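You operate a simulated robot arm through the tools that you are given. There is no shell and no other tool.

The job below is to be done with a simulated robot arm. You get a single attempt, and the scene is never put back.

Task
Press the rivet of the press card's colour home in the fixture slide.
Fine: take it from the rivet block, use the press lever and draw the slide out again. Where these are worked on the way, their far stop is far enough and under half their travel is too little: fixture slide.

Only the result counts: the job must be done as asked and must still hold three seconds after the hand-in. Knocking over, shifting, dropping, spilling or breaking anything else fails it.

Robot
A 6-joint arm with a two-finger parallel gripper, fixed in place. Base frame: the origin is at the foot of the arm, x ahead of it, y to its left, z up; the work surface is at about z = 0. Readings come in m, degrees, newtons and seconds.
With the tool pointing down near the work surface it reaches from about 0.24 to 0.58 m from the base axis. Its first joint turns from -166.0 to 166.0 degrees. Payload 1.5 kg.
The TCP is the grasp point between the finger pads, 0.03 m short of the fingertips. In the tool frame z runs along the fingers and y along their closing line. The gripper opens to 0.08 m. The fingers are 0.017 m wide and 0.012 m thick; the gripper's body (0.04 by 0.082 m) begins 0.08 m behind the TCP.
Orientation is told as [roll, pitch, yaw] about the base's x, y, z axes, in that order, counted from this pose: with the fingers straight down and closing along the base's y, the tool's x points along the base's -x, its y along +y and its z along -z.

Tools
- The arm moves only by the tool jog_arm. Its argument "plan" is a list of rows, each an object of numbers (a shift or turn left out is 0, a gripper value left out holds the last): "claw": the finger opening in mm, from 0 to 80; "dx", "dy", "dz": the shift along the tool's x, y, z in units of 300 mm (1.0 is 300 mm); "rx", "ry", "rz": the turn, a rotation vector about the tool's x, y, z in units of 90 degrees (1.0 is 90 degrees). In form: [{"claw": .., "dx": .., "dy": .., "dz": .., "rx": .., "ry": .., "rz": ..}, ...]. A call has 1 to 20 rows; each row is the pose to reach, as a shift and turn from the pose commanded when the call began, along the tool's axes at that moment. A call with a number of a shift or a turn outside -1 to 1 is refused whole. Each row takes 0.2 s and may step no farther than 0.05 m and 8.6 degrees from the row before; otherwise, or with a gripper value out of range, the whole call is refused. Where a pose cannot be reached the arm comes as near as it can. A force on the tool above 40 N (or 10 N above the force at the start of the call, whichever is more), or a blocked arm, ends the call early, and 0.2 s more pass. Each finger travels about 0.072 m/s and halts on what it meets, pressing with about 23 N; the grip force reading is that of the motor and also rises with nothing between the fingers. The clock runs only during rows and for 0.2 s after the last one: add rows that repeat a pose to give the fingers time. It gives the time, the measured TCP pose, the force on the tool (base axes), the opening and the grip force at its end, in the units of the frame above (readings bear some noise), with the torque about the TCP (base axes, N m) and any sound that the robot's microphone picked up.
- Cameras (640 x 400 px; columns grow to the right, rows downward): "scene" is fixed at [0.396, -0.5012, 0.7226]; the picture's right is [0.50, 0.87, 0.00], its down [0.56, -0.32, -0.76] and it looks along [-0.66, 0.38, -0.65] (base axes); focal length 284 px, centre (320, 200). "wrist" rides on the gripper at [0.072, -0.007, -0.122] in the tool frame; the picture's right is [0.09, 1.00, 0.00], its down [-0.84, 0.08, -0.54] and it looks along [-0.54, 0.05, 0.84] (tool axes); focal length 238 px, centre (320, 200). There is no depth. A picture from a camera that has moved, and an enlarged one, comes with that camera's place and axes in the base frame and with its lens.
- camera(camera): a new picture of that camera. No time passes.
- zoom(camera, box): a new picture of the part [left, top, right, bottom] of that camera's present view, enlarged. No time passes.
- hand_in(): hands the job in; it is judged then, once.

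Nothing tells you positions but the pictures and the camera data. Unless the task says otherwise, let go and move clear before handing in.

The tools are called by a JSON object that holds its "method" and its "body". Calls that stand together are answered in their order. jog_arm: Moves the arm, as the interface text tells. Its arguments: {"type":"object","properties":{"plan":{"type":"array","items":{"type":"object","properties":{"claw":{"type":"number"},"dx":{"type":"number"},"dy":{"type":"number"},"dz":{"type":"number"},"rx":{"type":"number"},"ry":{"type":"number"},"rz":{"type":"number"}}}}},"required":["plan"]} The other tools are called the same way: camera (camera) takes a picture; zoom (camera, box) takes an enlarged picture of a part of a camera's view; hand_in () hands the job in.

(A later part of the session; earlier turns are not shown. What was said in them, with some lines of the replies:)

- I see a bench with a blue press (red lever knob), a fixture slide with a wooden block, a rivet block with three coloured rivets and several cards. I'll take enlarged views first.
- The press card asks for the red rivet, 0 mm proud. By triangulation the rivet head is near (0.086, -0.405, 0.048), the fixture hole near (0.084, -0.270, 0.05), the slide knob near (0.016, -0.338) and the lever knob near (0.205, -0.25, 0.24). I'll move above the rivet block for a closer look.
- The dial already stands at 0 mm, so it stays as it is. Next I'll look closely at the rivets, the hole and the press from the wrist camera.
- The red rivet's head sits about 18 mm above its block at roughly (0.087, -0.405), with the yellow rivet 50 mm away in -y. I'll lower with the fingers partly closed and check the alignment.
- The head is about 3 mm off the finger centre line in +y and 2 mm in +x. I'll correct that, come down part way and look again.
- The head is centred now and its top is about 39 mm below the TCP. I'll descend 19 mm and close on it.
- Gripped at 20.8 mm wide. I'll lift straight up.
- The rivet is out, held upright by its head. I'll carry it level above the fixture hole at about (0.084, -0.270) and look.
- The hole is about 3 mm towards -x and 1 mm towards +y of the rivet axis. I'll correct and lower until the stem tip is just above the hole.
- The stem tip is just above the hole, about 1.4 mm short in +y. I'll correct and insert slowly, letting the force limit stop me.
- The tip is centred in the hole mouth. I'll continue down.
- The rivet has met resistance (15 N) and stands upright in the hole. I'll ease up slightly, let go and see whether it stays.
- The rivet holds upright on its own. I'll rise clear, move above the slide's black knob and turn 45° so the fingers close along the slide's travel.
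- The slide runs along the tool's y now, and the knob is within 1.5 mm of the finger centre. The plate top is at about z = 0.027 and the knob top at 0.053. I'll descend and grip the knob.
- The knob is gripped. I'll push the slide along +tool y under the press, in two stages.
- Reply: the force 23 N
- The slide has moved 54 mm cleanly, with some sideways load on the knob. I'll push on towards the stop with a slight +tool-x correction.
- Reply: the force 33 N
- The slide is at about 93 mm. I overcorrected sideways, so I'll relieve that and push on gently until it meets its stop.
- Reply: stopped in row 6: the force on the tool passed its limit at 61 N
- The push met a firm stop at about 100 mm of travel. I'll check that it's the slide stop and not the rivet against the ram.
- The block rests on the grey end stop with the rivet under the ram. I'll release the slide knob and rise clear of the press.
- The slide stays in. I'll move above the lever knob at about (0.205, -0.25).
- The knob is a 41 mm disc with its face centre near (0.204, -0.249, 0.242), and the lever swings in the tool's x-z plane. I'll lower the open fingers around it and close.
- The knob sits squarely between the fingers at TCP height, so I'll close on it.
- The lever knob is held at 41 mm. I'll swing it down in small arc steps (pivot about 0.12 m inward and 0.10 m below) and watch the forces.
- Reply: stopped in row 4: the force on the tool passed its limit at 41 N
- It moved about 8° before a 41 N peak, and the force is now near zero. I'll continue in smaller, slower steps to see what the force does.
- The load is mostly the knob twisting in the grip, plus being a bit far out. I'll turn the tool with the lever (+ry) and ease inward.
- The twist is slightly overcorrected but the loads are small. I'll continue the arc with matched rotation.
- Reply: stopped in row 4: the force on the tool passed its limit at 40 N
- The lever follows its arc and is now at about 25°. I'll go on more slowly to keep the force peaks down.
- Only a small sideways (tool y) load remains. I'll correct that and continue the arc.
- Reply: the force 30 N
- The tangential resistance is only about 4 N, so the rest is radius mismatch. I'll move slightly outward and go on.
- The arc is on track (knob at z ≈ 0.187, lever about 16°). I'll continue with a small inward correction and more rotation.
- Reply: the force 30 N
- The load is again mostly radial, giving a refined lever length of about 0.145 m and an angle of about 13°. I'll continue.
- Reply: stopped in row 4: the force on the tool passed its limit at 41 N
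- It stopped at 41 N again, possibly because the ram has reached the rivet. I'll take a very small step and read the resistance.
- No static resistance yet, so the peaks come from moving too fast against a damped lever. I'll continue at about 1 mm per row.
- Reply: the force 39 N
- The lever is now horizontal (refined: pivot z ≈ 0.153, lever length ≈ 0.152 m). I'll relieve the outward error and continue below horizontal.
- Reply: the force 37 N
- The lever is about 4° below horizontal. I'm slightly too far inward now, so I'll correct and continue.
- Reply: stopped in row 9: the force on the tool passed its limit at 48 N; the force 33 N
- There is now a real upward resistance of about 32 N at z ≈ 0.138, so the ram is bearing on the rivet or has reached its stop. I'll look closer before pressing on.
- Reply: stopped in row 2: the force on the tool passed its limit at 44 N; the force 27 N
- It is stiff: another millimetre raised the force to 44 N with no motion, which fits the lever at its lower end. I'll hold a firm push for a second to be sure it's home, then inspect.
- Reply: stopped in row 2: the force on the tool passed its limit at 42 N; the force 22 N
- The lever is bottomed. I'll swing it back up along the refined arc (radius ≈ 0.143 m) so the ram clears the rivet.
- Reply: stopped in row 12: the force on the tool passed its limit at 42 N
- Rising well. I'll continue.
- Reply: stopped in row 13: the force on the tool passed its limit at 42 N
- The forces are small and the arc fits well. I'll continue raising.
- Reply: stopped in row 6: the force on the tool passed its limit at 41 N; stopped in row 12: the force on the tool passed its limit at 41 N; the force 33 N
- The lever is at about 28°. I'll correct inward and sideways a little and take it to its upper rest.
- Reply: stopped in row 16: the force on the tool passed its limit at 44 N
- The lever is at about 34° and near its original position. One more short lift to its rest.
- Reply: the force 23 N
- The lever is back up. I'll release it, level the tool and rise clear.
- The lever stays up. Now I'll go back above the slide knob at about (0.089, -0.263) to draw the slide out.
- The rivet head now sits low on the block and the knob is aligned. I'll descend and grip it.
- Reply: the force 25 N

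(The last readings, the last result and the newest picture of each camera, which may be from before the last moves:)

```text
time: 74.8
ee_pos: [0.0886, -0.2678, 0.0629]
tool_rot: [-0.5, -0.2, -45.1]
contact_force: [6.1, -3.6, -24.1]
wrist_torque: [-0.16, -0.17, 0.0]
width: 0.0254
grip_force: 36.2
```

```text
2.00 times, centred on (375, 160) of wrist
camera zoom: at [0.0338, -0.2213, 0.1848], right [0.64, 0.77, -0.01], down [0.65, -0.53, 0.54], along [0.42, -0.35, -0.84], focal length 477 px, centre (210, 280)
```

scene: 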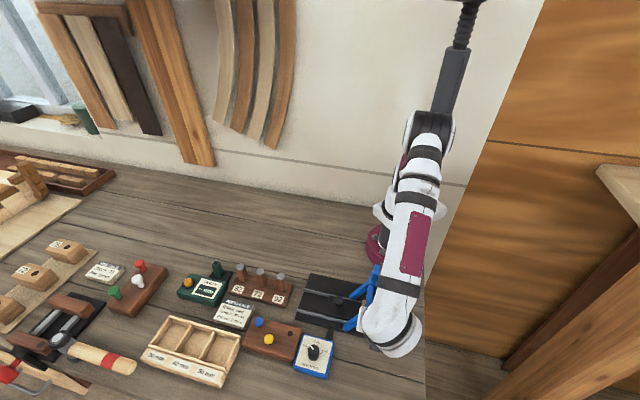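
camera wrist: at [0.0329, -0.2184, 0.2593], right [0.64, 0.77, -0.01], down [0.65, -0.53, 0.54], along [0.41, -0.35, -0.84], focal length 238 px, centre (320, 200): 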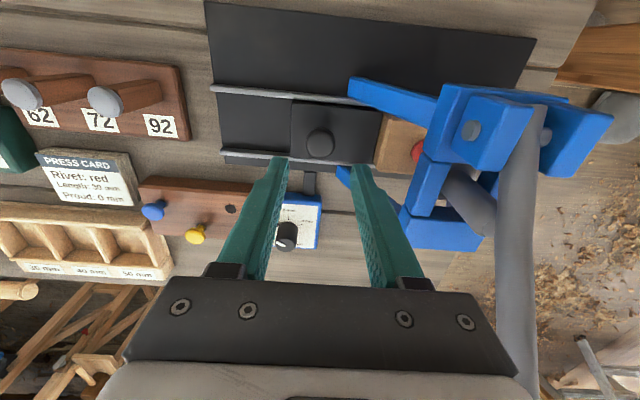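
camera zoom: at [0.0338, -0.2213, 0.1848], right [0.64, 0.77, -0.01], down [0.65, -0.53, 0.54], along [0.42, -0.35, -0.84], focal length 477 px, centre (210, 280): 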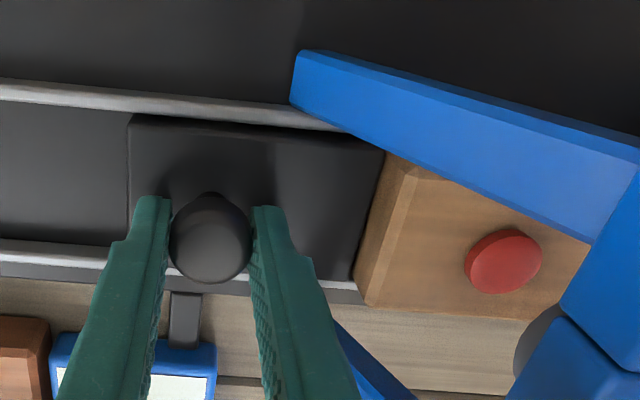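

The rivet is pressed flat to the block. I'll draw the slide back out along -tool y in two stages.

{"method": "jog_arm", "body": {"plan": [{"dy": -0.008, "dz": 0.0015}, {"dx": -0.0002, "dy": -0.025, "dz": 0.0015}, {"dx": -0.0005, "dy": -0.05, "dz": 0.0015}, {"dx": -0.0008, "dy": -0.075, "dz": 0.0015}, {"dx": -0.001, "dy": -0.1, "dz": 0.0015}, {"dx": -0.0013, "dy": -0.125, "dz": 0.0015}, {"dx": -0.0016, "dy": -0.15, "dz": 0.0015}, {"dx": -0.0018, "dy": -0.17, "dz": 0.0015}, {"dx": -0.0018, "dy": -0.17, "dz": 0.0015}]}}

{"method": "zoom", "body": {"camera": "scene", "box": [290, 240, 430, 350]}}

```text
time: 76.8
ee_pos: [0.0532, -0.3029, 0.0625]
tool_rot: [-0.4, -0.2, -45.1]
contact_force: [6.7, -6.3, -31.2]
wrist_torque: [-0.1, -0.06, -0.01]
width: 0.0254
grip_force: 36.7
```

```text
3.64 times, centred on (360, 295) of scene
camera zoom: at [0.396, -0.5012, 0.7226], right [0.5, 0.87, 0.0], down [0.56, -0.32, -0.76], along [-0.66, 0.38, -0.65], focal length 1034 px, centre (174, -146)
```

zoom: 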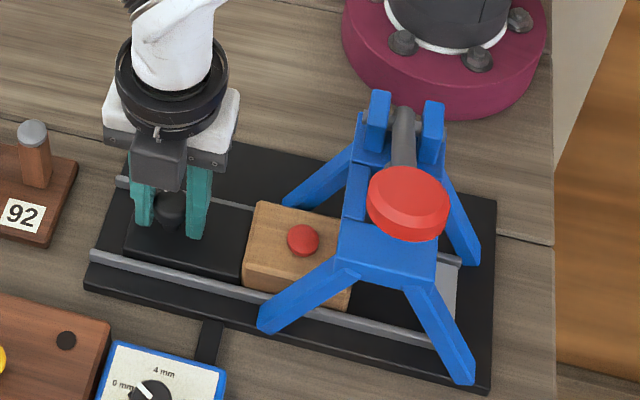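

The rivet sits flush in the drawn slide, which is halfway out. I'll continue drawing to its outer stop.

{"method": "jog_arm", "body": {"plan": [{"dy": -0.008, "dz": -0.001}, {"dx": -0.0002, "dy": -0.025, "dz": -0.0015}, {"dx": -0.0005, "dy": -0.05, "dz": -0.0015}, {"dx": -0.0008, "dy": -0.075, "dz": -0.0015}, {"dx": -0.001, "dy": -0.1, "dz": -0.0015}, {"dx": -0.0012, "dy": -0.118, "dz": -0.0015}, {"dx": -0.0013, "dy": -0.13, "dz": -0.0015}, {"dx": -0.0014, "dy": -0.142, "dz": -0.0015}, {"dx": -0.0015, "dy": -0.154, "dz": -0.0015}, {"dx": -0.0016, "dy": -0.166, "dz": -0.0015}, {"dx": -0.0017, "dy": -0.178, "dz": -0.0015}, {"dx": -0.0017, "dy": -0.178, "dz": -0.0015}]}}

{"method": "zoom", "body": {"camera": "scene", "box": [270, 240, 410, 350]}}

```text
time: 79.2
ee_pos: [0.0186, -0.3374, 0.0633]
tool_rot: [0.0, 0.0, -45.2]
contact_force: [7.5, 6.5, 9.6]
wrist_torque: [0.03, -0.17, -0.03]
width: 0.0253
grip_force: 36.7
stopped in row 11: the force on the tool passed its limit at 50 N (the readings are from after the stop); the commanded pose is now the measured one
```

```text
3.64 times, centred on (340, 295) of scene
camera zoom: at [0.396, -0.5012, 0.7226], right [0.5, 0.87, 0.0], down [0.56, -0.32, -0.76], along [-0.66, 0.38, -0.65], focal length 1034 px, centre (247, -146)
```

zoom: 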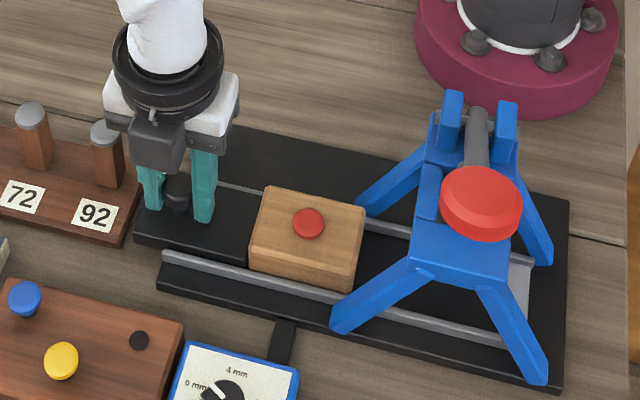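

The slide is back at its outer stop, matching its starting position. I'll release the knob and rise clear.

{"method": "jog_arm", "body": {"plan": [{"claw": 42}, {"claw": 42}, {"claw": 42}, {"claw": 42, "dz": -0.08}, {"claw": 42, "dz": -0.2}, {"claw": 42, "dz": -0.35}, {"claw": 42, "dz": -0.5}, {"claw": 42, "dz": -0.65}, {"claw": 42, "dz": -0.65}]}}

{"method": "camera", "body": {"camera": "scene"}}

{"method": "zoom", "body": {"camera": "scene", "box": [310, 270, 370, 330]}}

{"method": "camera", "body": {"camera": "wrist"}}

```text
time: 81.2
ee_pos: [0.0192, -0.3386, 0.2599]
tool_rot: [0.0, 0.1, -45.2]
contact_force: [0.3, 0.3, 0.4]
wrist_torque: [0.01, 0.01, 0.02]
width: 0.0416
grip_force: 0.2
```

```text
taken
```

scene: 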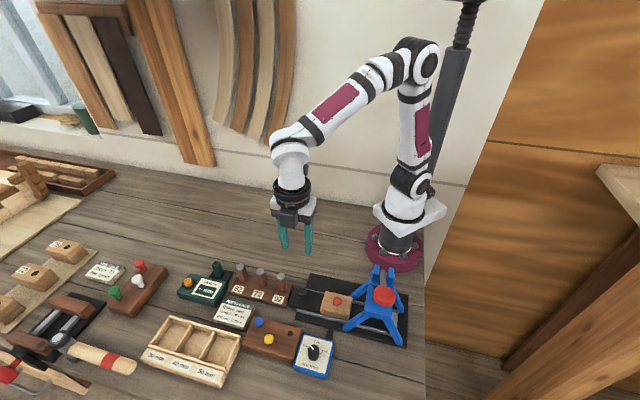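

```text
6.67 times, centred on (340, 300) of scene
camera zoom: at [0.396, -0.5012, 0.7226], right [0.5, 0.87, 0.0], down [0.56, -0.32, -0.76], along [-0.66, 0.38, -0.65], focal length 1895 px, centre (187, -467)
```

zoom: 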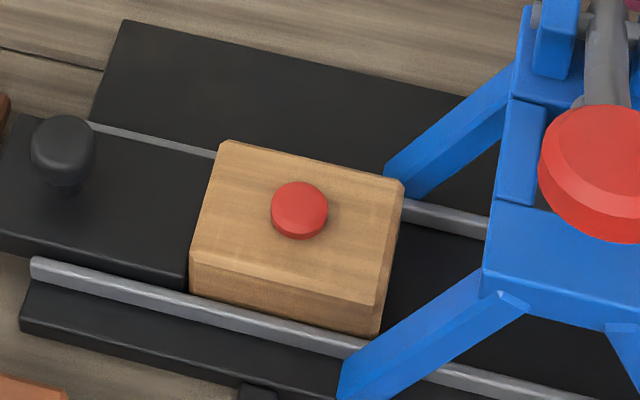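

```text
taken
camera wrist: at [-0.0349, -0.2942, 0.3808], right [0.64, 0.77, 0.0], down [0.64, -0.54, 0.54], along [0.42, -0.35, -0.84], focal length 238 px, centre (320, 200)
```

wrist: 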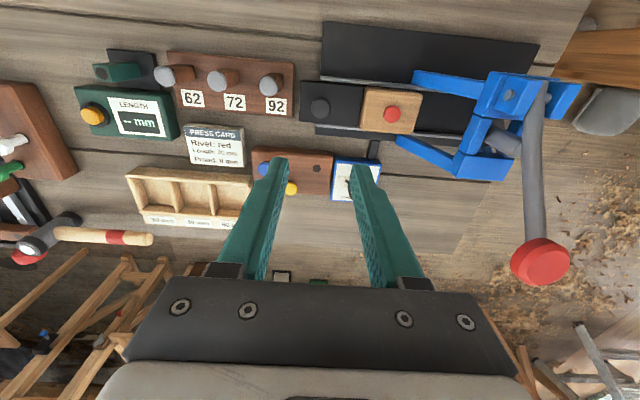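

{"method": "zoom", "body": {"camera": "scene", "box": [325, 290, 350, 312]}}

{"method": "zoom", "body": {"camera": "wrist", "box": [360, 85, 430, 140]}}

```text
16.00 times, centred on (338, 301) of scene
camera zoom: at [0.396, -0.5012, 0.7226], right [0.5, 0.87, 0.0], down [0.56, -0.32, -0.76], along [-0.66, 0.38, -0.65], focal length 4548 px, centre (40, -1416)
```

zoom: 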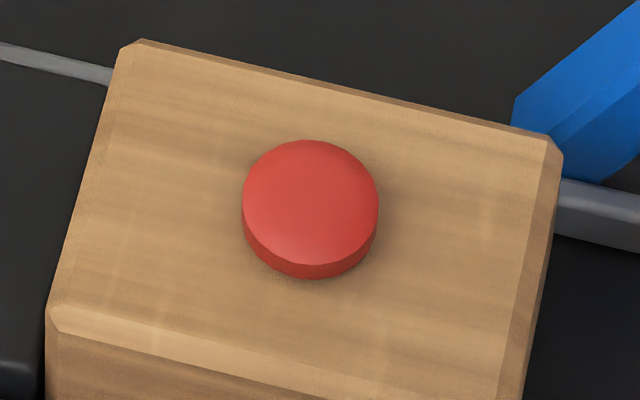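

```text
7.27 times, centred on (395, 112) of wrist
camera zoom: at [-0.0349, -0.2942, 0.3808], right [0.64, 0.77, 0.0], down [0.64, -0.54, 0.54], along [0.42, -0.35, -0.84], focal length 1734 px, centre (-226, 836)
```

zoom: 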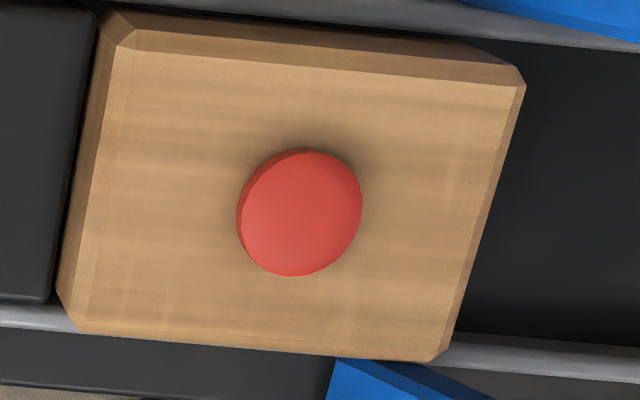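

The red rivet's head lies flat on the fixture block, the slide is fully drawn out, the lever is up and nothing else has moved. The gripper is empty and clear, so I'm handing in.

{"method": "hand_in", "body": {}}

```text
The job is handed in.
```

The red rivet is pressed home in the fixture slide. In the last pictures its head lies flat on the block with no visible gap.

- **Rivet:** I took the red one from the rivet block, as the press card asks. The head-proud dial already stood at 0 mm, so I left it alone.
- **Slide:** I pushed it in about 100 mm to its inner stop, then drew it back out to its outer stop, where it began.
- **Lever:** I swung it down until it would go no further, then brought it back up to about where it started.

Force-limit stops ended several moves early, mostly on the lever. I saw nothing else in the scene disturbed. The gripper was empty and clear before I handed in. The hand-in gave no verdict.
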